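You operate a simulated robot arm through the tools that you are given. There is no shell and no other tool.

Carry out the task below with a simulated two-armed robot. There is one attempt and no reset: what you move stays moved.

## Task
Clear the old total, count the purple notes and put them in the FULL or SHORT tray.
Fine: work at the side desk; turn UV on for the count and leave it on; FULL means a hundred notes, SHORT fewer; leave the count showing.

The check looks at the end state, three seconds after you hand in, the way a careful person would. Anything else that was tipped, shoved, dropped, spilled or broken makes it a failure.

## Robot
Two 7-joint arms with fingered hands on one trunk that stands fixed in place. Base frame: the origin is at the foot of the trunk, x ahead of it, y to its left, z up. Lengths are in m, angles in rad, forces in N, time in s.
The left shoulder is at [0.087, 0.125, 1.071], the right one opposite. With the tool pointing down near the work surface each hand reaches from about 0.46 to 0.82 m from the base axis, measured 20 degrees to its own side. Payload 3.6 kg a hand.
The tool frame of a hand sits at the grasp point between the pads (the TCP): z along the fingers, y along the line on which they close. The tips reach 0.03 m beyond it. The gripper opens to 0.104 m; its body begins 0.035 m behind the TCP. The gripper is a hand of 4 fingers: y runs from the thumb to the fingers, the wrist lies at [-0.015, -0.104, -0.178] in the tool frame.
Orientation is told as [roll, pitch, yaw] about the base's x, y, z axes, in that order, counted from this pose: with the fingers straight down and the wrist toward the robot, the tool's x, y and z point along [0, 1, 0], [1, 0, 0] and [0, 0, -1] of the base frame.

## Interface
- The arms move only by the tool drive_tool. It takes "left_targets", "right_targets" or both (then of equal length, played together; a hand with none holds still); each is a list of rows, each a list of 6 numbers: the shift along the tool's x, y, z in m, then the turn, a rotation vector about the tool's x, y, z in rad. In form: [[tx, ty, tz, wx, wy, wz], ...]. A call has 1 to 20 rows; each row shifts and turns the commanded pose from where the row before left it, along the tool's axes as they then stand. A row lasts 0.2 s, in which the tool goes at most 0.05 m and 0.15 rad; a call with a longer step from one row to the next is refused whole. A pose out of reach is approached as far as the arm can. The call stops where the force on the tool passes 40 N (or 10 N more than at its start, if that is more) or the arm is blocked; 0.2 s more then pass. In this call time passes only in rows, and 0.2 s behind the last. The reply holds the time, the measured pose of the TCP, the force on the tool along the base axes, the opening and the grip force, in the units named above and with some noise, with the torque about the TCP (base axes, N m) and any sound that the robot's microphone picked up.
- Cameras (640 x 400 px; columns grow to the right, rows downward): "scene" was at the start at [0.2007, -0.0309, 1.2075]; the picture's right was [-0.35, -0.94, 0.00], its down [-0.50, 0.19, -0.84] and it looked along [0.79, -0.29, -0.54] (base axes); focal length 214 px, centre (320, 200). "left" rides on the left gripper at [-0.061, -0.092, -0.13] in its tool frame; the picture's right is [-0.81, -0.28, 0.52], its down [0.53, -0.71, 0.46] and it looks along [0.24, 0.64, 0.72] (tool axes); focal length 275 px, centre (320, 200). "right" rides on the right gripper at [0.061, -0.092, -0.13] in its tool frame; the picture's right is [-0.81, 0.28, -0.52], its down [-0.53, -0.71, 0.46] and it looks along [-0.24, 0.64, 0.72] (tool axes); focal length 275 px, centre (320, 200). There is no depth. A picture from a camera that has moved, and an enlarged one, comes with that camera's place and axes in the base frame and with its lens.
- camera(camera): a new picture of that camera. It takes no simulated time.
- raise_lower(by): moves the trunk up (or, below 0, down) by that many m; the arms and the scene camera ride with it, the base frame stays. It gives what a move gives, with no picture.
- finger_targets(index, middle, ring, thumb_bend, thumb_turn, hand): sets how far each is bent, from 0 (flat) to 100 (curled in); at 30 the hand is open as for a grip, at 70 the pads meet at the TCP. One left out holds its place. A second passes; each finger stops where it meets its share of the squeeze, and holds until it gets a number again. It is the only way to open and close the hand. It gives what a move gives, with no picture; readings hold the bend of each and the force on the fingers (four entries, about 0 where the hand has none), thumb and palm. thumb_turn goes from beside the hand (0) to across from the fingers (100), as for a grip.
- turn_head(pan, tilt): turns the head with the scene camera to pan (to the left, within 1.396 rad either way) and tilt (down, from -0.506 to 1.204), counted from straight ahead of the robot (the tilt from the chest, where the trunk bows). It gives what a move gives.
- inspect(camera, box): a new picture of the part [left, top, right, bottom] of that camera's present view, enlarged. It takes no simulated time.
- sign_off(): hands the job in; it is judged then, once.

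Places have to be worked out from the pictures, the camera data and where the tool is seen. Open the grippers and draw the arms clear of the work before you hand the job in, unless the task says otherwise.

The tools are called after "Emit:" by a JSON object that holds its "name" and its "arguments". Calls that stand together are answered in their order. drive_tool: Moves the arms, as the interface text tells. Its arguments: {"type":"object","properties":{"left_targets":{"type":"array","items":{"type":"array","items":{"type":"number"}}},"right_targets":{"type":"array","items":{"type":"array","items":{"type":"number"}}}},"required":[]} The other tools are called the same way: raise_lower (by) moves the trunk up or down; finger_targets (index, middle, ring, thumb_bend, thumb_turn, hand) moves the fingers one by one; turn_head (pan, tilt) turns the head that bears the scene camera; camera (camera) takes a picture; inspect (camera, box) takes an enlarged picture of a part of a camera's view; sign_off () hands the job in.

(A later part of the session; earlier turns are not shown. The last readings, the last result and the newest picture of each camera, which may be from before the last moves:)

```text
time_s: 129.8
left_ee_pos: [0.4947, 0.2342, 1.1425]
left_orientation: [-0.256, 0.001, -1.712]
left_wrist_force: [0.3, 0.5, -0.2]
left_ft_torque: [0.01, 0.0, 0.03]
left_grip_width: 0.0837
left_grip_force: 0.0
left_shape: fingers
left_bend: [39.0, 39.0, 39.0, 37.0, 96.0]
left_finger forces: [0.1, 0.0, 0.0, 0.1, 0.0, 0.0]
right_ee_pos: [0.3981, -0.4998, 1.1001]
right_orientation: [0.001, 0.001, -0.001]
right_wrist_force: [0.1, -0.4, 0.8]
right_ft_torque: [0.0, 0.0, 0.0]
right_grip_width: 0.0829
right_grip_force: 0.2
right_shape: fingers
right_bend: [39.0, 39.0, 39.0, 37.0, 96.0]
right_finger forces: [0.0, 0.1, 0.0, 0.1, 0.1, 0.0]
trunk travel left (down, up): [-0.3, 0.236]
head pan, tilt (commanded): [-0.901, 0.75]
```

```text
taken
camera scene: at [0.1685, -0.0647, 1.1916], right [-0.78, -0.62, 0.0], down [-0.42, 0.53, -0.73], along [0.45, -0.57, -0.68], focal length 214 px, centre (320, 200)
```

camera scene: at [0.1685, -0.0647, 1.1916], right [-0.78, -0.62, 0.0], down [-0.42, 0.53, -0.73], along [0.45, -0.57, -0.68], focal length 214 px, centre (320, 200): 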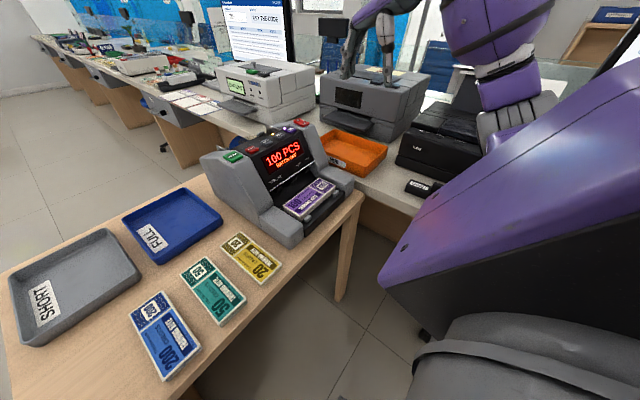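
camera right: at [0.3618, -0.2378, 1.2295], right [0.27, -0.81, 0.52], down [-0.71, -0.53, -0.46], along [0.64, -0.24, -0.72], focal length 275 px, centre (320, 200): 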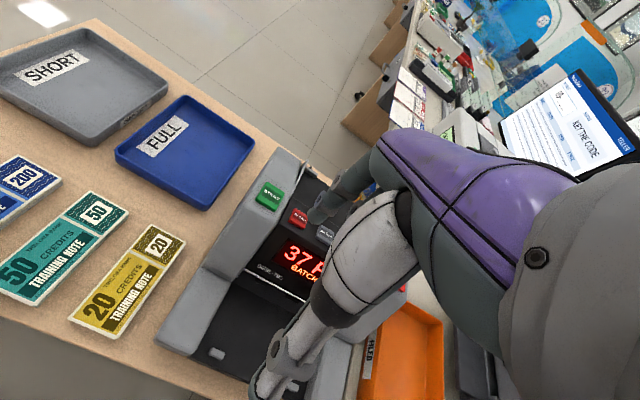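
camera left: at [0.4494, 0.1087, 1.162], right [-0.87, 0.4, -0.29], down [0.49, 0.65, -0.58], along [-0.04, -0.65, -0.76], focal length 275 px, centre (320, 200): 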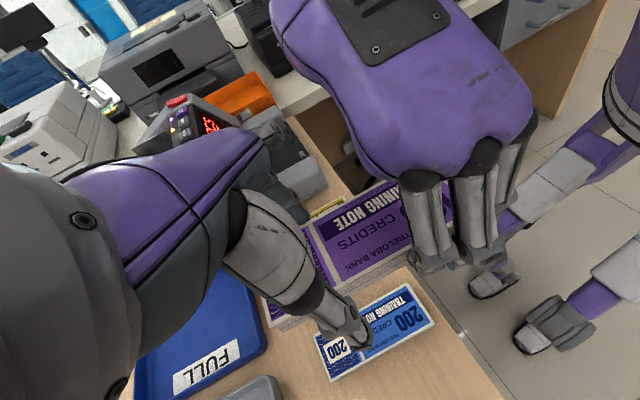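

From two right-camera viewpoints the stack is level: x 0.424–0.487, y −0.309…−0.456, top z≈0.804, and the panel's lower lip is at x≈0.509, z≈0.854. I zoom in on the gap behind the stack where the fingers must go.

Emit:
{"name": "inspect", "arguments": {"camera": "right", "box": [110, 150, 250, 250]}}

Emit:
{"name": "inspect", "arguments": {"camera": "scene", "box": [230, 130, 370, 250]}}

```text
4.00 times, centred on (180, 200) of right
camera zoom: at [0.307, -0.4378, 1.2296], right [0.27, -0.81, 0.52], down [-0.71, -0.53, -0.46], along [0.64, -0.24, -0.72], focal length 1101 px, centre (880, 200)
```

zoom: 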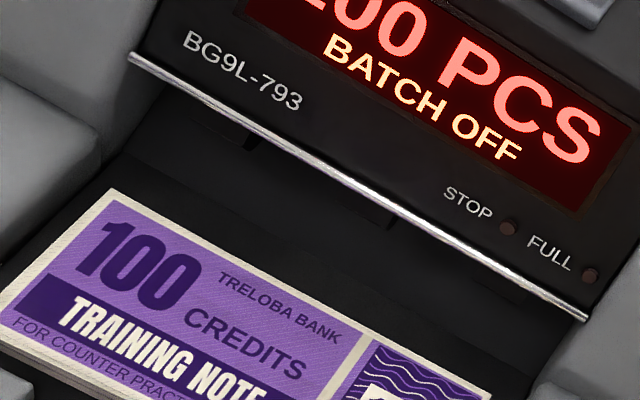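

```text
3.33 times, centred on (300, 190) of scene
camera zoom: at [0.1685, -0.0647, 1.1916], right [-0.78, -0.62, 0.0], down [-0.42, 0.53, -0.73], along [0.45, -0.57, -0.68], focal length 715 px, centre (387, 233)
```

zoom: 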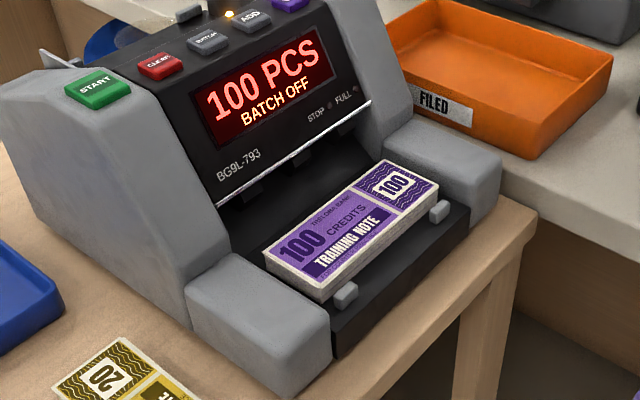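

I zoom further on the gap behind the stack from the head camera.

Emit:
{"name": "inspect", "arguments": {"camera": "scene", "box": [270, 155, 350, 225]}}

```text
5.71 times, centred on (310, 190) of scene
camera zoom: at [0.1685, -0.0647, 1.1916], right [-0.78, -0.62, 0.0], down [-0.42, 0.53, -0.73], along [0.45, -0.57, -0.68], focal length 1226 px, centre (377, 257)
```

zoom: 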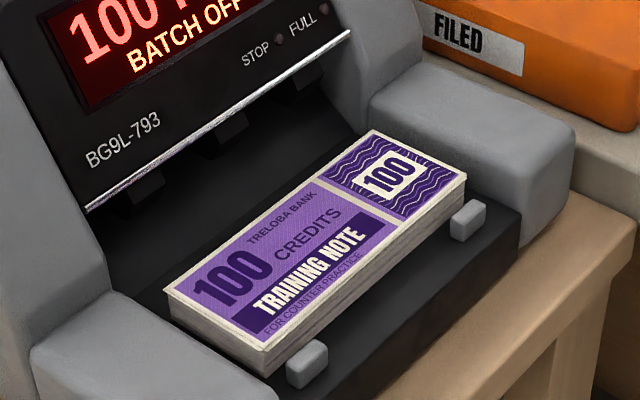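

There is open floor behind the stack under the lip, so fingers fit if kept near vertical. I pre-shape the hand and move over the stacker at (0.447, −0.369), z≈0.92.

Emit:
{"name": "finger_targets", "arguments": {"hand": "right", "index": 36, "middle": 36, "ring": 36, "thumb_bend": 36, "thumb_turn": 98}}

Emit:
{"name": "drive_tool", "arguments": {"right_targets": [[0.033, 0.0125, 0.02, 0, 0, 0], [0.033, 0.0125, 0.02, 0, 0, 0], [0.033, 0.0125, 0.02, 0, 0, 0], [0.032, 0.0115, 0.02, 0, 0, 0], [0, 0, 0.04, 0, 0, 0], [0, 0, 0.04, 0, 0, 0], [0, 0, 0.02, 0, 0, 0]]}}

Emit:
{"name": "camera", "arguments": {"camera": "right"}}

Emit:
{"name": "inspect", "arguments": {"camera": "scene", "box": [230, 110, 370, 250]}}

```text
time_s: 130.8
left_ee_pos: [0.4955, 0.2324, 1.1412]
left_orientation: [-0.256, -0.001, -1.71]
left_wrist_force: [0.0, 0.5, -0.1]
left_ft_torque: [-0.04, 0.02, 0.03]
left_grip_width: 0.0836
left_grip_force: 0.0
left_shape: fingers
left_bend: [39.0, 39.0, 39.0, 37.0, 96.0]
left_finger forces: [0.0, 0.1, 0.0, 0.0, 0.1, 0.0]
right_ee_pos: [0.398, -0.4987, 1.0983]
right_orientation: [0.0, 0.0, -0.001]
right_wrist_force: [0.3, -0.5, 0.9]
right_ft_torque: [-0.01, 0.0, 0.03]
right_grip_width: 0.088
right_grip_force: 0.1
right_shape: fingers
right_bend: [36.0, 36.0, 36.0, 36.0, 96.0]
right_finger forces: [0.0, 0.0, 0.1, 0.1, 0.0, 0.0]
trunk travel left (down, up): [-0.3, 0.236]
head pan, tilt (commanded): [-0.901, 0.75]
```

```text
time_s: 132.4
left_ee_pos: [0.4945, 0.2324, 1.1411]
left_orientation: [-0.257, -0.001, -1.712]
left_wrist_force: [0.7, 0.3, 0.1]
left_ft_torque: [-0.02, -0.02, 0.01]
left_grip_width: 0.0837
left_grip_force: 0.0
left_shape: fingers
left_bend: [39.0, 39.0, 39.0, 37.0, 96.0]
left_finger forces: [0.0, 0.1, 0.0, 0.0, 0.0, 0.0]
right_ee_pos: [0.4477, -0.3675, 0.9181]
right_orientation: [-0.001, 0.0, 0.0]
right_wrist_force: [0.1, 0.5, -0.4]
right_ft_torque: [0.0, -0.02, -0.04]
right_grip_width: 0.0883
right_grip_force: 0.1
right_shape: fingers
right_bend: [36.0, 36.0, 36.0, 36.0, 96.0]
right_finger forces: [0.0, 0.1, 0.1, 0.0, 0.0, 0.0]
trunk travel left (down, up): [-0.3, 0.236]
head pan, tilt (commanded): [-0.901, 0.75]
```

```text
taken
camera right: at [0.3564, -0.306, 1.0493], right [0.27, -0.81, 0.52], down [-0.71, -0.53, -0.46], along [0.65, -0.24, -0.72], focal length 275 px, centre (320, 200)
```

right: 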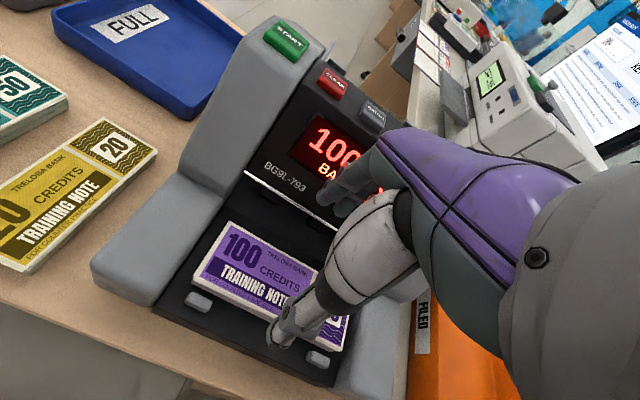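

```text
2.86 times, centred on (300, 180) of scene
camera zoom: at [0.1685, -0.0648, 1.1916], right [-0.78, -0.62, 0.0], down [-0.42, 0.53, -0.73], along [0.45, -0.57, -0.68], focal length 613 px, centre (377, 257)
```

zoom: 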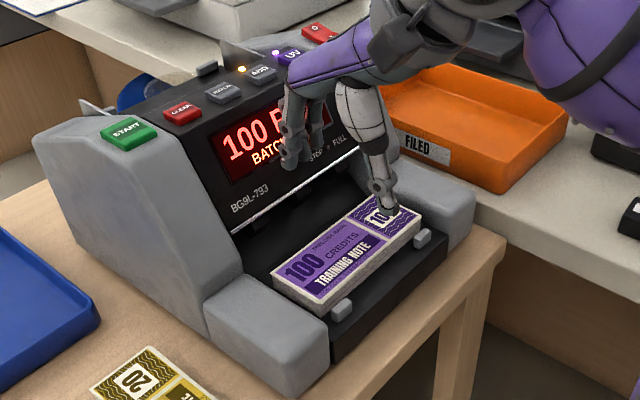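

The lip is tight, so I come down slightly nearer the robot to just above the stack top, then will slide the fingertips behind its far edge and go down.

Emit:
{"name": "drive_tool", "arguments": {"right_targets": [[0, -0.009, 0.02, 0, 0, 0], [0, 0, 0.02, 0, 0, 0], [0, 0, 0.02, 0, 0, 0], [0, 0, 0.01, 0, 0, 0]]}}

Emit:
{"name": "inspect", "arguments": {"camera": "right", "box": [180, 150, 420, 370]}}

Emit:
{"name": "inspect", "arguments": {"camera": "scene", "box": [260, 130, 360, 230]}}

```text
time_s: 133.4
left_ee_pos: [0.4959, 0.2329, 1.1398]
left_orientation: [-0.258, 0.0, -1.71]
left_wrist_force: [-1.0, 0.2, -0.1]
left_ft_torque: [-0.03, -0.01, -0.01]
left_grip_width: 0.0837
left_grip_force: 0.1
left_shape: fingers
left_bend: [39.0, 39.0, 39.0, 37.0, 96.0]
left_finger forces: [0.0, 0.1, 0.0, 0.0, 0.0, 0.1]
right_ee_pos: [0.439, -0.3688, 0.8485]
right_orientation: [-0.001, -0.001, 0.0]
right_wrist_force: [-0.1, 0.6, 0.3]
right_ft_torque: [-0.02, 0.02, 0.0]
right_grip_width: 0.0882
right_grip_force: 0.0
right_shape: fingers
right_bend: [36.0, 36.0, 36.0, 36.0, 96.0]
right_finger forces: [0.1, 0.1, 0.1, 0.0, 0.0, 0.1]
trunk travel left (down, up): [-0.3, 0.236]
head pan, tilt (commanded): [-0.901, 0.75]
```

```text
1.82 times, centred on (300, 260) of right
camera zoom: at [0.3477, -0.3068, 0.9795], right [0.27, -0.81, 0.52], down [-0.71, -0.53, -0.46], along [0.64, -0.24, -0.72], focal length 500 px, centre (356, 91)
```

zoom: 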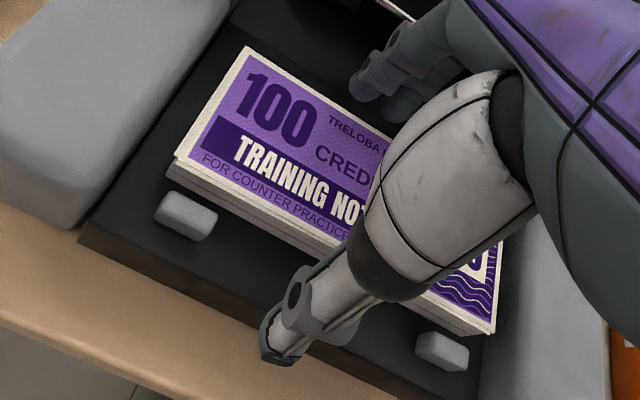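

```text
4.00 times, centred on (310, 180) of scene
camera zoom: at [0.1685, -0.0646, 1.1916], right [-0.78, -0.62, 0.0], down [-0.42, 0.53, -0.73], along [0.45, -0.57, -0.68], focal length 858 px, centre (360, 280)
```

zoom: 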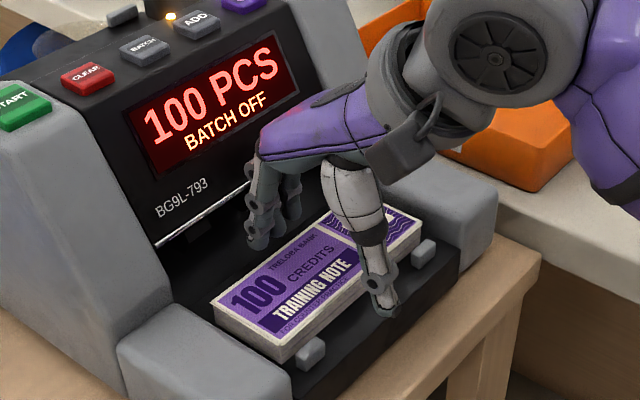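

The fingers are just above the stack's far edge. I open the fingers to 30 so their upper joints lean away from the lip, then slide 6 mm back behind the edge.

Emit:
{"name": "finger_targets", "arguments": {"hand": "right", "index": 30, "middle": 30, "ring": 30}}

Emit:
{"name": "drive_tool", "arguments": {"right_targets": [[0, 0.003, 0, 0, 0, 0], [0, 0.003, 0, 0, 0, 0]]}}

Emit:
{"name": "inspect", "arguments": {"camera": "right", "box": [240, 130, 420, 290]}}

Emit:
{"name": "inspect", "arguments": {"camera": "scene", "box": [270, 140, 350, 210]}}

```text
time_s: 134.4
left_ee_pos: [0.4947, 0.2337, 1.142]
left_orientation: [-0.258, 0.0, -1.709]
left_wrist_force: [0.5, 0.4, -0.2]
left_ft_torque: [0.01, 0.0, 0.0]
left_grip_width: 0.0837
left_grip_force: 0.0
left_shape: fingers
left_bend: [39.0, 39.0, 39.0, 37.0, 96.0]
left_finger forces: [0.0, 0.0, 0.1, 0.1, 0.0, 0.0]
right_ee_pos: [0.44, -0.3676, 0.8504]
right_orientation: [-0.001, -0.001, 0.0]
right_wrist_force: [0.7, 0.5, -0.6]
right_ft_torque: [-0.03, -0.02, 0.0]
right_grip_width: 0.096
right_grip_force: 0.0
right_shape: fingers
right_bend: [30.0, 30.0, 30.0, 36.0, 96.0]
right_finger forces: [0.1, 0.0, 0.0, 0.0, 0.0, 0.0]
trunk travel left (down, up): [-0.3, 0.236]
head pan, tilt (commanded): [-0.901, 0.75]
```

```text
time_s: 135.0
left_ee_pos: [0.4933, 0.2331, 1.1409]
left_orientation: [-0.256, 0.0, -1.711]
left_wrist_force: [-1.0, -0.4, 0.1]
left_ft_torque: [0.01, 0.0, 0.01]
left_grip_width: 0.0836
left_grip_force: 0.0
left_shape: fingers
left_bend: [39.0, 39.0, 39.0, 37.0, 96.0]
left_finger forces: [0.1, 0.0, 0.0, 0.0, 0.0, 0.0]
right_ee_pos: [0.4445, -0.3673, 0.8489]
right_orientation: [0.0, 0.001, 0.0]
right_wrist_force: [-3.6, 0.3, 0.8]
right_ft_torque: [0.0, -0.06, -0.02]
right_grip_width: 0.0958
right_grip_force: 2.5
right_shape: fingers
right_bend: [30.0, 32.0, 30.0, 36.0, 96.0]
right_finger forces: [0.1, 4.4, 0.0, 0.1, 0.0, 0.1]
trunk travel left (down, up): [-0.3, 0.236]
head pan, tilt (commanded): [-0.901, 0.75]
```

```text
2.50 times, centred on (330, 210) of right
camera zoom: at [0.3533, -0.3065, 0.98], right [0.27, -0.81, 0.52], down [-0.71, -0.53, -0.46], along [0.65, -0.24, -0.72], focal length 688 px, centre (295, 175)
```

zoom: 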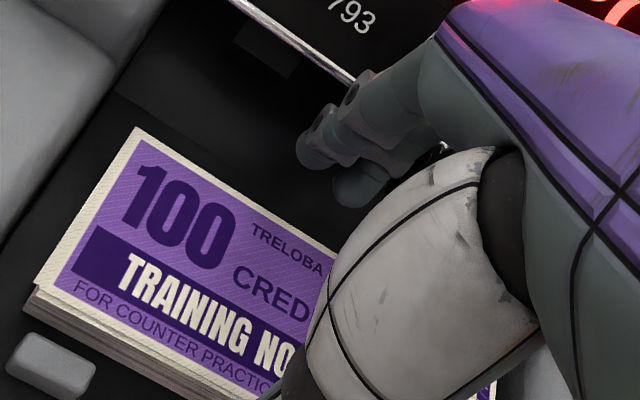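

```text
5.71 times, centred on (310, 175) of scene
camera zoom: at [0.1678, -0.0645, 1.1917], right [-0.78, -0.62, 0.0], down [-0.42, 0.53, -0.73], along [0.45, -0.57, -0.68], focal length 1226 px, centre (377, 343)
```

zoom: 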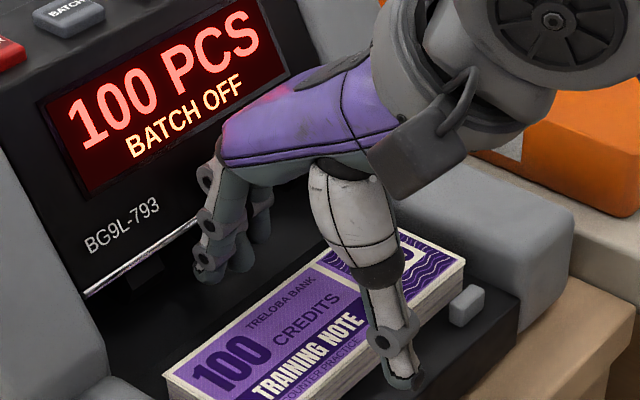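

The middle finger bumps a roller guide under the lip (at y≈−0.38), while index and ring sit in the gaps beside it. I back off, curl the middle finger out of the way, and use index, ring and thumb.

Emit:
{"name": "drive_tool", "arguments": {"right_targets": [[0, -0.006, 0, 0, 0, 0], [0, -0.003, -0.004, 0, 0, 0]]}}

Emit:
{"name": "finger_targets", "arguments": {"hand": "right", "middle": 100}}

Emit:
{"name": "inspect", "arguments": {"camera": "right", "box": [240, 130, 420, 290]}}

Emit:
{"name": "inspect", "arguments": {"camera": "scene", "box": [270, 140, 350, 210]}}

```text
time_s: 135.6
left_ee_pos: [0.4955, 0.234, 1.1409]
left_orientation: [-0.255, 0.0, -1.711]
left_wrist_force: [0.0, 1.2, 0.1]
left_ft_torque: [0.01, -0.02, 0.0]
left_grip_width: 0.084
left_grip_force: 0.0
left_shape: fingers
left_bend: [39.0, 39.0, 39.0, 37.0, 96.0]
left_finger forces: [0.0, 0.0, 0.0, 0.0, 0.1, 0.0]
right_ee_pos: [0.4356, -0.3676, 0.8546]
right_orientation: [0.0, 0.001, 0.001]
right_wrist_force: [-0.1, 0.1, 1.1]
right_ft_torque: [-0.02, 0.01, 0.01]
right_grip_width: 0.0953
right_grip_force: 0.0
right_shape: fingers
right_bend: [30.0, 30.0, 30.0, 36.0, 96.0]
right_finger forces: [0.1, 0.0, 0.1, 0.1, 0.0, 0.0]
trunk travel left (down, up): [-0.3, 0.236]
head pan, tilt (commanded): [-0.901, 0.75]
```

```text
time_s: 136.6
left_ee_pos: [0.4948, 0.233, 1.1413]
left_orientation: [-0.258, 0.0, -1.711]
left_wrist_force: [0.1, -0.3, 0.2]
left_ft_torque: [0.01, 0.0, 0.01]
left_grip_width: 0.0834
left_grip_force: 0.1
left_shape: fingers
left_bend: [39.0, 39.0, 39.0, 37.0, 96.0]
left_finger forces: [0.0, 0.1, 0.0, 0.0, 0.1, 0.0]
right_ee_pos: [0.4357, -0.3674, 0.853]
right_orientation: [0.0, 0.0, 0.0]
right_wrist_force: [-0.1, -0.1, 0.6]
right_ft_torque: [-0.01, 0.01, 0.02]
right_grip_width: 0.0958
right_grip_force: 0.0
right_shape: fingers
right_bend: [30.0, 100.0, 30.0, 36.0, 96.0]
right_finger forces: [0.0, 0.0, 0.1, 0.0, 0.1, 0.0]
trunk travel left (down, up): [-0.3, 0.236]
head pan, tilt (commanded): [-0.901, 0.75]
```

```text
2.50 times, centred on (330, 210) of right
camera zoom: at [0.3447, -0.3065, 0.9835], right [0.27, -0.81, 0.52], down [-0.71, -0.53, -0.46], along [0.64, -0.24, -0.72], focal length 688 px, centre (295, 175)
```

zoom: 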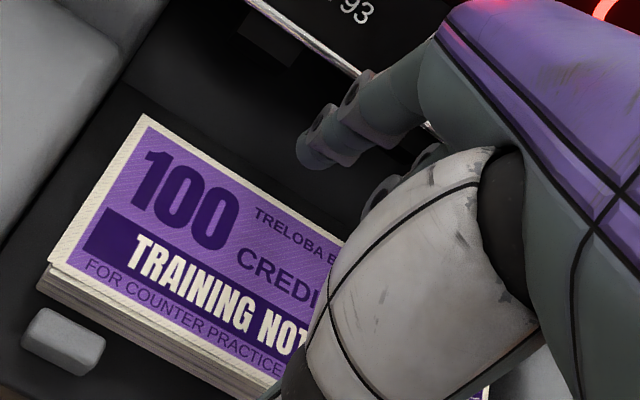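

```text
5.71 times, centred on (310, 175) of scene
camera zoom: at [0.1684, -0.0646, 1.1916], right [-0.78, -0.62, 0.0], down [-0.42, 0.53, -0.73], along [0.45, -0.57, -0.68], focal length 1226 px, centre (377, 343)
```

zoom: 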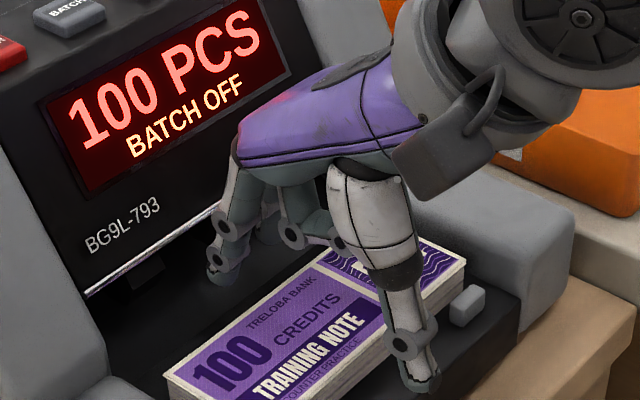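

The middle finger is tucked up. I slide the index and ring behind the far edge again, watching for contact.

Emit:
{"name": "drive_tool", "arguments": {"right_targets": [[0, 0.003, 0.003, 0, 0, 0], [0, 0.003, 0.002, 0, 0, 0], [0, 0.003, 0, 0, 0, 0]]}}

Emit:
{"name": "inspect", "arguments": {"camera": "right", "box": [240, 130, 420, 290]}}

```text
time_s: 137.4
left_ee_pos: [0.4953, 0.2332, 1.1414]
left_orientation: [-0.257, 0.0, -1.71]
left_wrist_force: [1.1, -0.6, -0.2]
left_ft_torque: [0.0, -0.01, 0.04]
left_grip_width: 0.0838
left_grip_force: 0.0
left_shape: fingers
left_bend: [39.0, 39.0, 39.0, 37.0, 96.0]
left_finger forces: [0.0, 0.0, 0.0, 0.0, 0.1, 0.0]
right_ee_pos: [0.446, -0.3681, 0.8485]
right_orientation: [0.001, 0.0, 0.001]
right_wrist_force: [0.1, 0.0, -0.2]
right_ft_torque: [0.01, 0.03, 0.0]
right_grip_width: 0.0954
right_grip_force: 0.1
right_shape: fingers
right_bend: [30.0, 100.0, 30.0, 36.0, 96.0]
right_finger forces: [0.0, 0.0, 0.0, 0.0, 0.0, 0.1]
trunk travel left (down, up): [-0.3, 0.236]
head pan, tilt (commanded): [-0.901, 0.75]
```

```text
2.50 times, centred on (330, 210) of right
camera zoom: at [0.3539, -0.3067, 0.9786], right [0.27, -0.81, 0.52], down [-0.71, -0.53, -0.46], along [0.64, -0.24, -0.72], focal length 688 px, centre (295, 175)
```

zoom: 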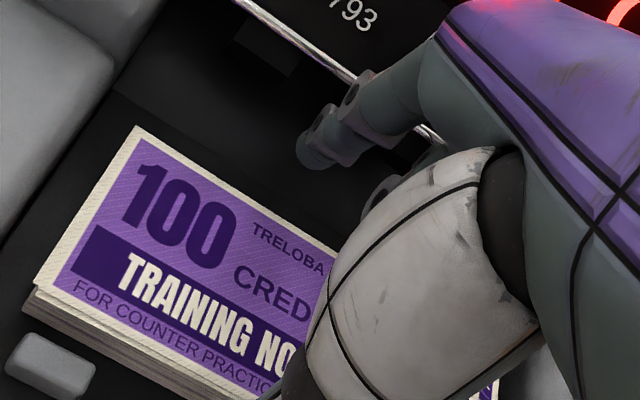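

No contact; the index tip is at x≈0.502, behind the stack's edge. I lower 2.2 cm gently.

Emit:
{"name": "drive_tool", "arguments": {"right_targets": [[0, 0, 0.006, 0, 0, 0], [0, 0, 0.006, 0, 0, 0], [0, 0, 0.005, 0, 0, 0], [0, 0, 0.004, 0, 0, 0]]}}

Emit:
{"name": "inspect", "arguments": {"camera": "right", "box": [220, 130, 420, 330]}}

Emit:
{"name": "inspect", "arguments": {"camera": "scene", "box": [270, 140, 350, 210]}}

```text
time_s: 138.4
left_ee_pos: [0.4938, 0.2329, 1.1405]
left_orientation: [-0.256, 0.0, -1.712]
left_wrist_force: [-0.6, -0.2, 0.4]
left_ft_torque: [0.02, -0.02, -0.01]
left_grip_width: 0.0835
left_grip_force: 0.0
left_shape: fingers
left_bend: [39.0, 39.0, 39.0, 37.0, 96.0]
left_finger forces: [0.0, 0.0, 0.0, 0.1, 0.0, 0.0]
right_ee_pos: [0.4454, -0.3684, 0.826]
right_orientation: [0.0, 0.0, 0.001]
right_wrist_force: [0.2, -0.2, 0.5]
right_ft_torque: [0.0, 0.01, -0.01]
right_grip_width: 0.0954
right_grip_force: 0.1
right_shape: fingers
right_bend: [30.0, 100.0, 30.0, 36.0, 96.0]
right_finger forces: [0.1, 0.0, 0.1, 0.0, 0.0, 0.1]
trunk travel left (down, up): [-0.3, 0.236]
head pan, tilt (commanded): [-0.901, 0.75]
```

```text
2.00 times, centred on (320, 230) of right
camera zoom: at [0.3542, -0.3068, 0.9576], right [0.27, -0.81, 0.52], down [-0.71, -0.53, -0.46], along [0.64, -0.24, -0.72], focal length 551 px, centre (320, 140)
```

zoom: 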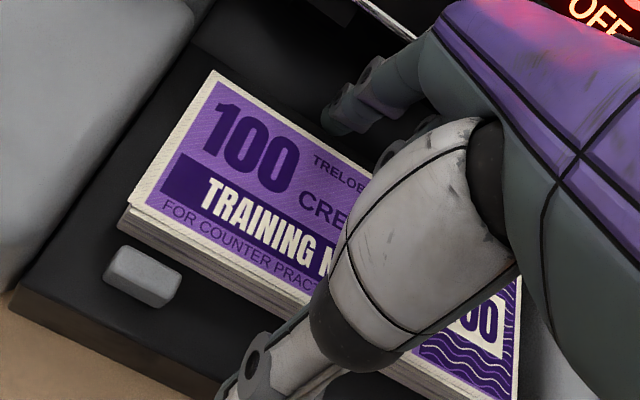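

```text
5.71 times, centred on (310, 175) of scene
camera zoom: at [0.1685, -0.0647, 1.1916], right [-0.78, -0.62, 0.0], down [-0.42, 0.53, -0.73], along [0.45, -0.57, -0.68], focal length 1226 px, centre (377, 343)
```

zoom: 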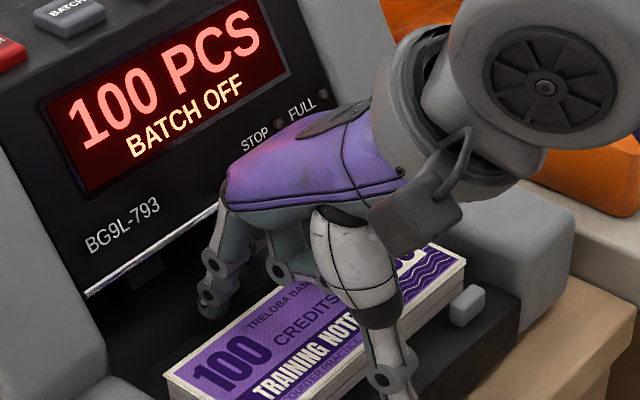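

No contact. I go 4 mm lower and then close: index/ring slightly, thumb onto the near edge.

Emit:
{"name": "drive_tool", "arguments": {"right_targets": [[0, 0, 0.002, 0, 0, 0], [0, 0, 0.002, 0, 0, 0]]}}

Emit:
{"name": "finger_targets", "arguments": {"hand": "right", "index": 33, "ring": 33, "thumb_bend": 50}}

Emit:
{"name": "inspect", "arguments": {"camera": "right", "box": [220, 130, 420, 330]}}

```text
time_s: 139.0
left_ee_pos: [0.4937, 0.2319, 1.1414]
left_orientation: [-0.257, 0.002, -1.709]
left_wrist_force: [-0.6, 0.3, 0.7]
left_ft_torque: [0.01, 0.01, -0.01]
left_grip_width: 0.0836
left_grip_force: 0.0
left_shape: fingers
left_bend: [39.0, 39.0, 39.0, 37.0, 96.0]
left_finger forces: [0.1, 0.0, 0.0, 0.0, 0.0, 0.0]
right_ee_pos: [0.4446, -0.3672, 0.8225]
right_orientation: [-0.001, 0.0, 0.0]
right_wrist_force: [0.7, 0.7, -0.1]
right_ft_torque: [0.03, 0.01, 0.02]
right_grip_width: 0.0955
right_grip_force: 0.1
right_shape: fingers
right_bend: [30.0, 100.0, 30.0, 36.0, 96.0]
right_finger forces: [0.1, 0.1, 0.0, 0.0, 0.1, 0.0]
trunk travel left (down, up): [-0.3, 0.236]
head pan, tilt (commanded): [-0.901, 0.75]
```

```text
time_s: 140.0
left_ee_pos: [0.4947, 0.2337, 1.1413]
left_orientation: [-0.254, 0.0, -1.71]
left_wrist_force: [-0.6, 0.0, -0.4]
left_ft_torque: [0.0, -0.01, 0.0]
left_grip_width: 0.0837
left_grip_force: 0.0
left_shape: fingers
left_bend: [39.0, 39.0, 39.0, 37.0, 96.0]
left_finger forces: [0.1, 0.0, 0.0, 0.0, 0.0, 0.1]
right_ee_pos: [0.4456, -0.3677, 0.823]
right_orientation: [-0.001, 0.0, -0.001]
right_wrist_force: [0.2, 0.0, 0.4]
right_ft_torque: [-0.01, 0.0, 0.0]
right_grip_width: 0.0746
right_grip_force: 0.6
right_shape: fingers
right_bend: [33.0, 100.0, 33.0, 50.0, 98.0]
right_finger forces: [0.1, 0.1, 0.1, 0.0, 0.1, 0.1]
trunk travel left (down, up): [-0.3, 0.236]
head pan, tilt (commanded): [-0.901, 0.75]
```

```text
2.00 times, centred on (320, 230) of right
camera zoom: at [0.354, -0.3069, 0.9533], right [0.27, -0.81, 0.52], down [-0.71, -0.53, -0.46], along [0.64, -0.24, -0.72], focal length 551 px, centre (320, 140)
```

zoom: 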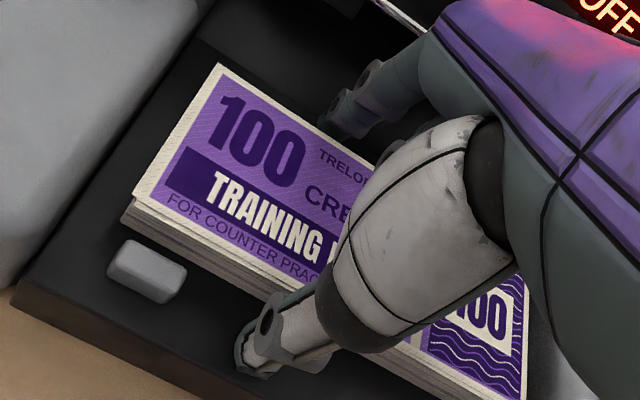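

Still ~1.5 cm to close in total. I close a bit further with both sides.

Emit:
{"name": "finger_targets", "arguments": {"hand": "right", "index": 37, "ring": 37, "thumb_bend": 58}}

Emit:
{"name": "inspect", "arguments": {"camera": "right", "box": [220, 130, 420, 330]}}

```text
time_s: 141.0
left_ee_pos: [0.4949, 0.2336, 1.1406]
left_orientation: [-0.256, 0.001, -1.71]
left_wrist_force: [-0.4, -0.3, -0.4]
left_ft_torque: [0.0, 0.06, 0.0]
left_grip_width: 0.0837
left_grip_force: 0.0
left_shape: fingers
left_bend: [39.0, 39.0, 39.0, 37.0, 96.0]
left_finger forces: [0.0, 0.0, 0.0, 0.1, 0.0, 0.0]
right_ee_pos: [0.4448, -0.3666, 0.8224]
right_orientation: [0.0, 0.001, -0.001]
right_wrist_force: [-1.0, 0.2, 4.6]
right_ft_torque: [0.03, 0.13, 0.01]
right_grip_width: 0.0623
right_grip_force: 1.7
right_shape: fingers
right_bend: [37.0, 100.0, 37.0, 56.0, 99.0]
right_finger forces: [0.0, 0.1, 0.0, 0.0, 4.2, 0.0]
trunk travel left (down, up): [-0.3, 0.236]
head pan, tilt (commanded): [-0.901, 0.75]
```

```text
2.00 times, centred on (320, 230) of right
camera zoom: at [0.3538, -0.3068, 0.9536], right [0.27, -0.81, 0.52], down [-0.71, -0.53, -0.46], along [0.65, -0.24, -0.72], focal length 551 px, centre (320, 140)
```

zoom: 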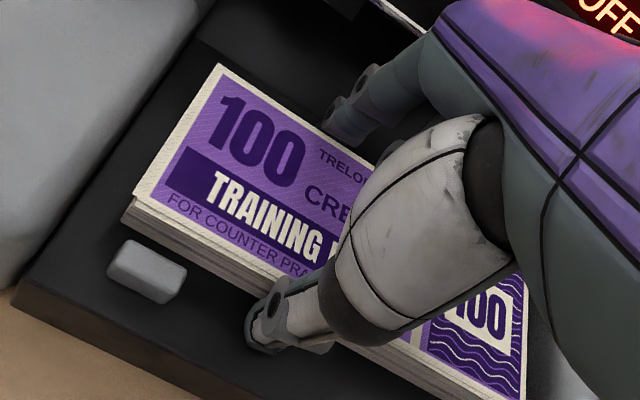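

The thumb tip is pressing on the plate (upward force). I raise 3 mm and continue closing.

Emit:
{"name": "drive_tool", "arguments": {"right_targets": [[0, 0, -0.003, 0, 0, 0]]}}

Emit:
{"name": "finger_targets", "arguments": {"hand": "right", "index": 40, "ring": 40, "thumb_bend": 60}}

Emit:
{"name": "inspect", "arguments": {"camera": "right", "box": [220, 130, 420, 330]}}

```text
time_s: 141.4
left_ee_pos: [0.4951, 0.2322, 1.1415]
left_orientation: [-0.257, -0.001, -1.709]
left_wrist_force: [0.0, -0.2, 0.0]
left_ft_torque: [0.06, 0.02, -0.03]
left_grip_width: 0.0836
left_grip_force: 0.1
left_shape: fingers
left_bend: [39.0, 39.0, 39.0, 37.0, 96.0]
left_finger forces: [0.1, 0.0, 0.0, 0.1, 0.1, 0.0]
right_ee_pos: [0.4437, -0.3681, 0.8246]
right_orientation: [0.001, 0.001, -0.001]
right_wrist_force: [-0.2, -0.3, -0.5]
right_ft_torque: [0.04, 0.01, 0.0]
right_grip_width: 0.0611
right_grip_force: 0.1
right_shape: fingers
right_bend: [37.0, 100.0, 37.0, 56.0, 99.0]
right_finger forces: [0.2, 0.1, 0.0, 0.1, 0.3, 0.1]
trunk travel left (down, up): [-0.3, 0.236]
head pan, tilt (commanded): [-0.901, 0.75]
```

```text
time_s: 142.4
left_ee_pos: [0.4937, 0.2335, 1.1414]
left_orientation: [-0.255, 0.001, -1.711]
left_wrist_force: [0.4, 0.0, 0.9]
left_ft_torque: [0.02, -0.03, 0.01]
left_grip_width: 0.0834
left_grip_force: 0.1
left_shape: fingers
left_bend: [39.0, 39.0, 39.0, 37.0, 96.0]
left_finger forces: [0.0, 0.0, 0.0, 0.1, 0.1, 0.0]
right_ee_pos: [0.4453, -0.3673, 0.8257]
right_orientation: [-0.002, -0.001, 0.002]
right_wrist_force: [0.0, -0.9, 0.8]
right_ft_torque: [-0.03, 0.01, 0.05]
right_grip_width: 0.0591
right_grip_force: 2.0
right_shape: fingers
right_bend: [38.0, 100.0, 39.0, 57.0, 99.0]
right_finger forces: [1.6, 0.1, 0.4, 0.1, 2.1, 0.1]
trunk travel left (down, up): [-0.3, 0.236]
head pan, tilt (commanded): [-0.901, 0.75]
```

```text
2.00 times, centred on (320, 230) of right
camera zoom: at [0.3538, -0.3068, 0.9561], right [0.27, -0.81, 0.52], down [-0.71, -0.53, -0.46], along [0.64, -0.24, -0.72], focal length 551 px, centre (320, 140)
```

zoom: 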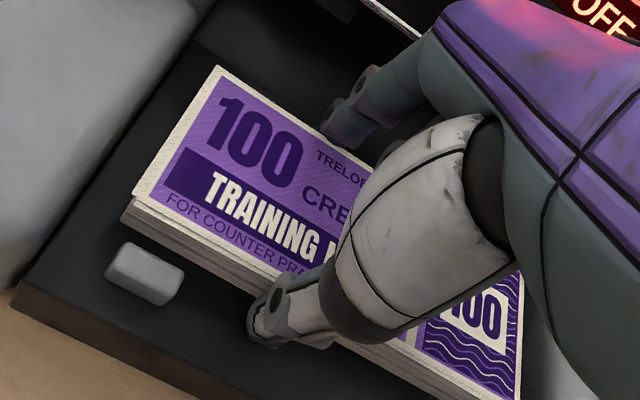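

All three digits are in balanced contact. I squeeze firmly.

Emit:
{"name": "finger_targets", "arguments": {"hand": "right", "index": 50, "ring": 50, "thumb_bend": 72}}

Emit:
{"name": "inspect", "arguments": {"camera": "right", "box": [220, 130, 420, 330]}}

Emit:
{"name": "inspect", "arguments": {"camera": "scene", "box": [260, 130, 360, 230]}}

```text
time_s: 143.4
left_ee_pos: [0.4955, 0.2319, 1.1411]
left_orientation: [-0.257, 0.0, -1.711]
left_wrist_force: [0.3, 0.4, -0.9]
left_ft_torque: [-0.01, 0.02, 0.01]
left_grip_width: 0.0836
left_grip_force: 0.1
left_shape: fingers
left_bend: [39.0, 39.0, 39.0, 37.0, 96.0]
left_finger forces: [0.1, 0.0, 0.0, 0.1, 0.0, 0.1]
right_ee_pos: [0.4449, -0.3674, 0.8262]
right_orientation: [-0.001, 0.0, 0.0]
right_wrist_force: [0.7, -0.2, 0.8]
right_ft_torque: [-0.01, 0.0, 0.0]
right_grip_width: 0.0557
right_grip_force: 11.6
right_shape: fingers
right_bend: [42.0, 100.0, 44.0, 58.0, 99.0]
right_finger forces: [7.4, 0.1, 4.7, 0.0, 11.6, 0.0]
trunk travel left (down, up): [-0.3, 0.236]
head pan, tilt (commanded): [-0.901, 0.75]
```

```text
2.00 times, centred on (320, 230) of right
camera zoom: at [0.3538, -0.3067, 0.9562], right [0.27, -0.81, 0.52], down [-0.71, -0.53, -0.46], along [0.64, -0.24, -0.72], focal length 551 px, centre (320, 140)
```

zoom: 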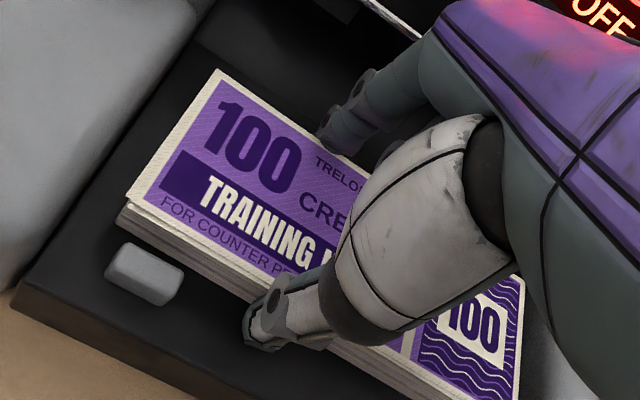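

```text
4.00 times, centred on (310, 180) of scene
camera zoom: at [0.1684, -0.0646, 1.1916], right [-0.78, -0.62, 0.0], down [-0.42, 0.53, -0.73], along [0.45, -0.57, -0.68], focal length 858 px, centre (360, 280)
```

zoom: 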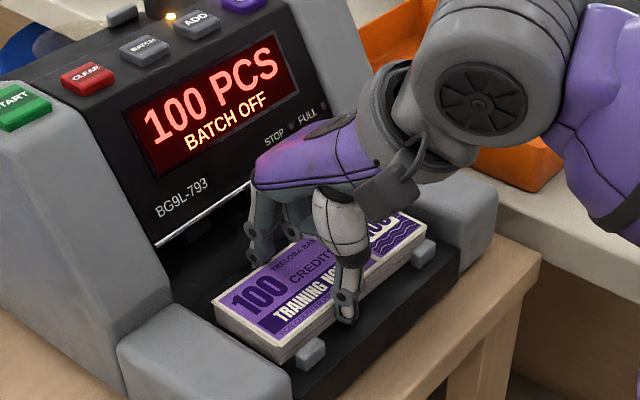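

Grip is about 12 N; I tighten a little more, lift 2.2 cm straight up to clear the front lugs, and then draw back from under the lip while rising.

Emit:
{"name": "finger_targets", "arguments": {"hand": "right", "index": 54, "ring": 54, "thumb_bend": 78}}

Emit:
{"name": "drive_tool", "arguments": {"right_targets": [[0, 0, -0.004, 0, 0, 0], [0, 0, -0.006, 0, 0, 0], [0, 0, -0.006, 0, 0, 0], [0, 0, -0.006, 0, 0, 0]]}}

Emit:
{"name": "inspect", "arguments": {"camera": "right", "box": [200, 130, 440, 350]}}

Emit:
{"name": "inspect", "arguments": {"camera": "scene", "box": [260, 130, 360, 230]}}

```text
time_s: 144.4
left_ee_pos: [0.4949, 0.2332, 1.1399]
left_orientation: [-0.257, -0.002, -1.71]
left_wrist_force: [-0.7, -0.2, -0.7]
left_ft_torque: [0.0, 0.0, 0.0]
left_grip_width: 0.0835
left_grip_force: 0.0
left_shape: fingers
left_bend: [39.0, 39.0, 39.0, 37.0, 96.0]
left_finger forces: [0.0, 0.0, 0.0, 0.1, 0.0, 0.0]
right_ee_pos: [0.4466, -0.3678, 0.8258]
right_orientation: [0.001, -0.001, 0.001]
right_wrist_force: [2.0, -1.1, 2.1]
right_ft_torque: [-0.01, 0.03, 0.1]
right_grip_width: 0.0549
right_grip_force: 15.8
right_shape: fingers
right_bend: [43.0, 100.0, 46.0, 57.0, 99.0]
right_finger forces: [9.6, 0.0, 7.1, 0.0, 15.1, 0.1]
trunk travel left (down, up): [-0.3, 0.236]
head pan, tilt (commanded): [-0.901, 0.75]
```

```text
time_s: 145.4
left_ee_pos: [0.4944, 0.2334, 1.1416]
left_orientation: [-0.258, 0.0, -1.71]
left_wrist_force: [-0.5, -0.3, 0.0]
left_ft_torque: [-0.03, 0.03, 0.01]
left_grip_width: 0.0838
left_grip_force: 0.2
left_shape: fingers
left_bend: [39.0, 39.0, 39.0, 37.0, 96.0]
left_finger forces: [0.1, 0.1, 0.0, 0.0, 0.0, 0.0]
right_ee_pos: [0.4446, -0.3685, 0.8483]
right_orientation: [0.002, 0.0, 0.0]
right_wrist_force: [-0.3, -0.1, -1.0]
right_ft_torque: [-0.02, 0.01, 0.0]
right_grip_width: 0.055
right_grip_force: 15.1
right_shape: fingers
right_bend: [43.0, 100.0, 47.0, 57.0, 98.0]
right_finger forces: [9.2, 0.0, 6.0, 0.0, 15.2, 0.0]
trunk travel left (down, up): [-0.3, 0.236]
head pan, tilt (commanded): [-0.901, 0.75]
```

```text
1.82 times, centred on (320, 240) of right
camera zoom: at [0.3538, -0.3067, 0.9786], right [0.28, -0.81, 0.52], down [-0.71, -0.53, -0.46], along [0.64, -0.24, -0.72], focal length 500 px, centre (320, 127)
```

zoom: 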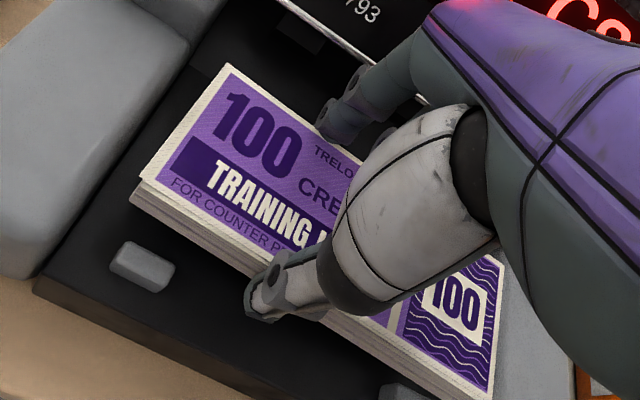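

```text
4.00 times, centred on (310, 180) of scene
camera zoom: at [0.1685, -0.0647, 1.1916], right [-0.78, -0.62, 0.0], down [-0.42, 0.53, -0.73], along [0.45, -0.57, -0.68], focal length 858 px, centre (360, 280)
```

zoom: 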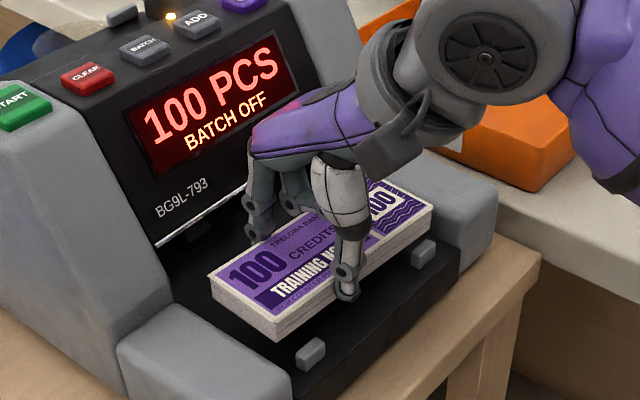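

The stack is lifted, above the lugs. I draw back toward the robot and up.

Emit:
{"name": "drive_tool", "arguments": {"right_targets": [[0, -0.01, -0.003, 0, 0, 0], [0, -0.012, -0.006, 0, 0, 0], [0, -0.015, -0.015, 0, 0, 0], [0, -0.02, -0.03, 0, 0, 0], [0, -0.01, -0.04, 0, 0, 0], [0, 0, -0.04, 0, 0, 0], [0, 0, -0.04, 0, 0, 0]]}}

Emit:
{"name": "camera", "arguments": {"camera": "right"}}

Emit:
{"name": "camera", "arguments": {"camera": "scene"}}

```text
time_s: 147.0
left_ee_pos: [0.4949, 0.2336, 1.1415]
left_orientation: [-0.256, 0.0, -1.71]
left_wrist_force: [-0.5, 0.6, -0.3]
left_ft_torque: [0.01, 0.03, -0.01]
left_grip_width: 0.0839
left_grip_force: 0.0
left_shape: fingers
left_bend: [39.0, 39.0, 39.0, 37.0, 96.0]
left_finger forces: [0.0, 0.0, 0.0, 0.1, 0.0, 0.0]
right_ee_pos: [0.378, -0.366, 1.0226]
right_orientation: [0.0, 0.0, -0.001]
right_wrist_force: [0.3, -0.8, -1.0]
right_ft_torque: [0.06, 0.02, -0.02]
right_grip_width: 0.0548
right_grip_force: 15.2
right_shape: fingers
right_bend: [43.0, 100.0, 47.0, 57.0, 98.0]
right_finger forces: [9.0, 0.1, 5.8, 0.0, 15.0, 0.0]
trunk travel left (down, up): [-0.3, 0.236]
head pan, tilt (commanded): [-0.901, 0.75]
```

```text
taken
camera right: at [0.2871, -0.3055, 1.1532], right [0.28, -0.81, 0.52], down [-0.71, -0.53, -0.45], along [0.64, -0.24, -0.72], focal length 275 px, centre (320, 200)
```

right: 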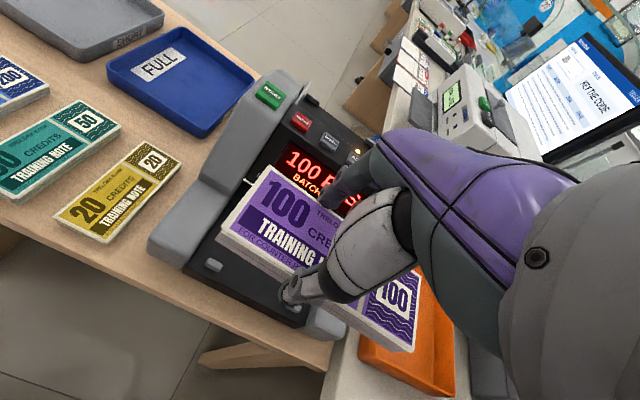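

```text
taken
camera scene: at [0.1684, -0.0644, 1.1916], right [-0.78, -0.62, 0.0], down [-0.42, 0.53, -0.73], along [0.45, -0.57, -0.68], focal length 214 px, centre (320, 200)
```

scene: 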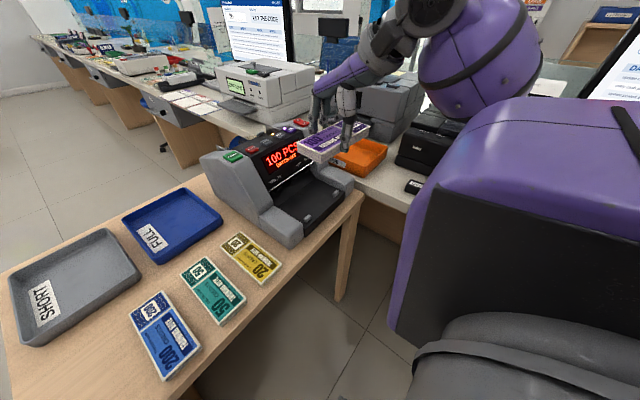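

The stack is secured. I carry it high over the machine's left side toward the trays and turn the hand to yaw +90° so the stack's long side runs along x.

Emit:
{"name": "drive_tool", "arguments": {"right_targets": [[0, 0, -0.04, 0, 0, 0], [0.038, 0.028, 0, 0, 0, 0], [0.038, 0.028, 0, 0, 0, 0], [0.038, 0.028, 0, 0, 0, 0], [0.038, 0.028, 0, 0, 0, 0], [0, 0, 0, 0, 0, -0.1428], [0, 0, 0, 0, 0, -0.1428], [0, 0, 0, 0, 0, -0.1428], [0, 0, 0, 0, 0, -0.1428], [0, 0, 0, 0, 0, -0.1428], [0, 0, 0, 0, 0, -0.1428], [0, 0, 0, 0, 0, -0.1428], [0, 0, 0, 0, 0, -0.1428], [0, 0, 0, 0, 0, -0.1428], [0, 0, 0, 0, 0, -0.1428], [0, 0, 0, 0, 0, -0.1428]]}}

Emit:
{"name": "turn_head", "arguments": {"pan": -0.25, "tilt": 0.6}}

Emit:
{"name": "camera", "arguments": {"camera": "scene"}}

Emit:
{"name": "camera", "arguments": {"camera": "right"}}

```text
time_s: 150.4
left_ee_pos: [0.4955, 0.2329, 1.1415]
left_orientation: [-0.258, 0.0, -1.712]
left_wrist_force: [0.2, 0.0, 0.2]
left_ft_torque: [0.0, -0.03, 0.0]
left_grip_width: 0.0839
left_grip_force: 0.1
left_shape: fingers
left_bend: [39.0, 39.0, 39.0, 37.0, 96.0]
left_finger forces: [0.1, 0.1, 0.0, 0.0, 0.1, 0.1]
right_ee_pos: [0.4902, -0.2153, 1.0619]
right_orientation: [-0.001, 0.001, 1.572]
right_wrist_force: [0.2, 1.0, -1.4]
right_ft_torque: [0.02, 0.0, 0.01]
right_grip_width: 0.0548
right_grip_force: 14.9
right_shape: fingers
right_bend: [43.0, 100.0, 47.0, 57.0, 98.0]
right_finger forces: [9.0, 0.0, 5.8, 0.0, 14.8, 0.1]
trunk travel left (down, up): [-0.3, 0.236]
head pan, tilt (commanded): [-0.901, 0.75]
```

```text
time_s: 151.4
left_ee_pos: [0.4944, 0.2323, 1.1419]
left_orientation: [-0.256, 0.0, -1.712]
left_wrist_force: [-0.2, -0.3, -1.0]
left_ft_torque: [-0.02, 0.03, 0.04]
left_grip_width: 0.0835
left_grip_force: 0.1
left_shape: fingers
left_bend: [39.0, 39.0, 39.0, 37.0, 96.0]
left_finger forces: [0.1, 0.0, 0.1, 0.1, 0.0, 0.0]
right_ee_pos: [0.4908, -0.2156, 1.0606]
right_orientation: [0.001, 0.001, 1.569]
right_wrist_force: [-0.1, -0.6, -0.7]
right_ft_torque: [0.03, 0.03, -0.01]
right_grip_width: 0.0549
right_grip_force: 15.0
right_shape: fingers
right_bend: [43.0, 100.0, 47.0, 57.0, 98.0]
right_finger forces: [9.1, 0.0, 5.8, 0.0, 15.0, 0.0]
trunk travel left (down, up): [-0.3, 0.236]
head pan, tilt (commanded): [-0.25, 0.6]
```

```text
taken
camera scene: at [0.2027, -0.0217, 1.2045], right [-0.25, -0.97, 0.0], down [-0.55, 0.14, -0.82], along [0.8, -0.2, -0.57], focal length 214 px, centre (320, 200)
```

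scene: 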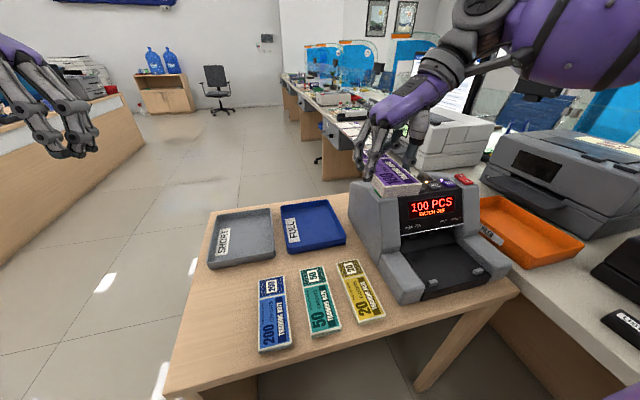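

```text
taken
camera right: at [0.4293, -0.3077, 1.1922], right [0.81, 0.27, 0.52], down [0.53, -0.71, -0.46], along [0.24, 0.64, -0.72], focal length 275 px, centre (320, 200)
```

right: 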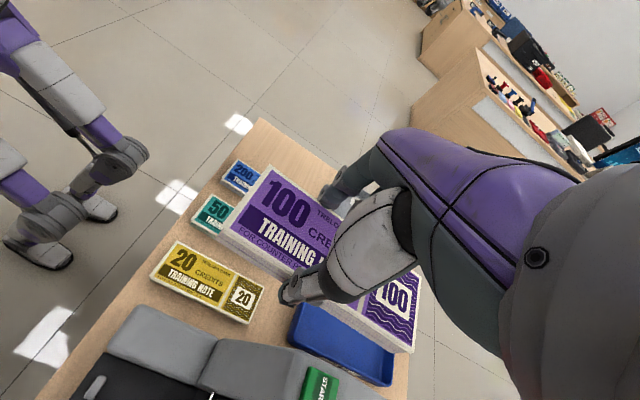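

I zoom on the FULL tray to get its rim and floor position.

Emit:
{"name": "inspect", "arguments": {"camera": "scene", "box": [190, 170, 380, 310]}}

```text
2.86 times, centred on (285, 240) of scene
camera zoom: at [0.2027, -0.0217, 1.2045], right [-0.25, -0.97, 0.0], down [-0.55, 0.14, -0.82], along [0.8, -0.2, -0.57], focal length 613 px, centre (420, 86)
```

zoom: 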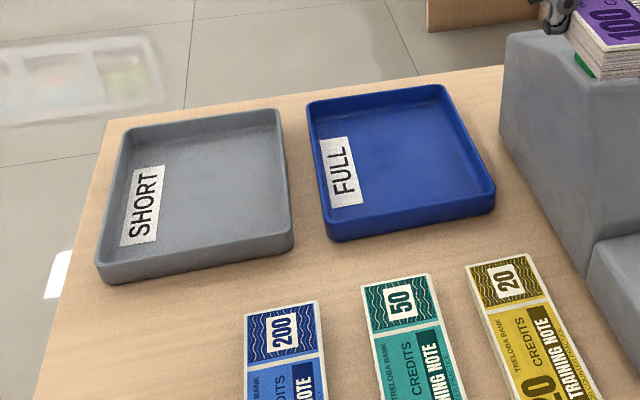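

The FULL tray's rim spans x≈0.615–0.804, y≈−0.038…−0.203, so the stack must lie along x. I zoom the right camera to see how the stack sits in the hand.

Emit:
{"name": "inspect", "arguments": {"camera": "right", "box": [200, 150, 440, 370]}}

```text
1.82 times, centred on (320, 260) of right
camera zoom: at [0.4293, -0.3077, 1.1922], right [0.81, 0.27, 0.52], down [0.53, -0.71, -0.46], along [0.24, 0.64, -0.72], focal length 500 px, centre (320, 91)
```

zoom: 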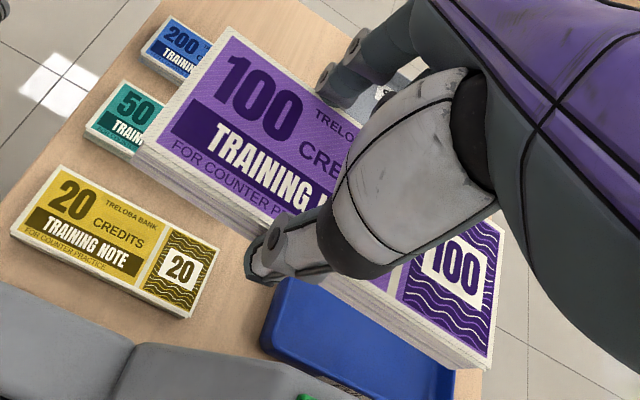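

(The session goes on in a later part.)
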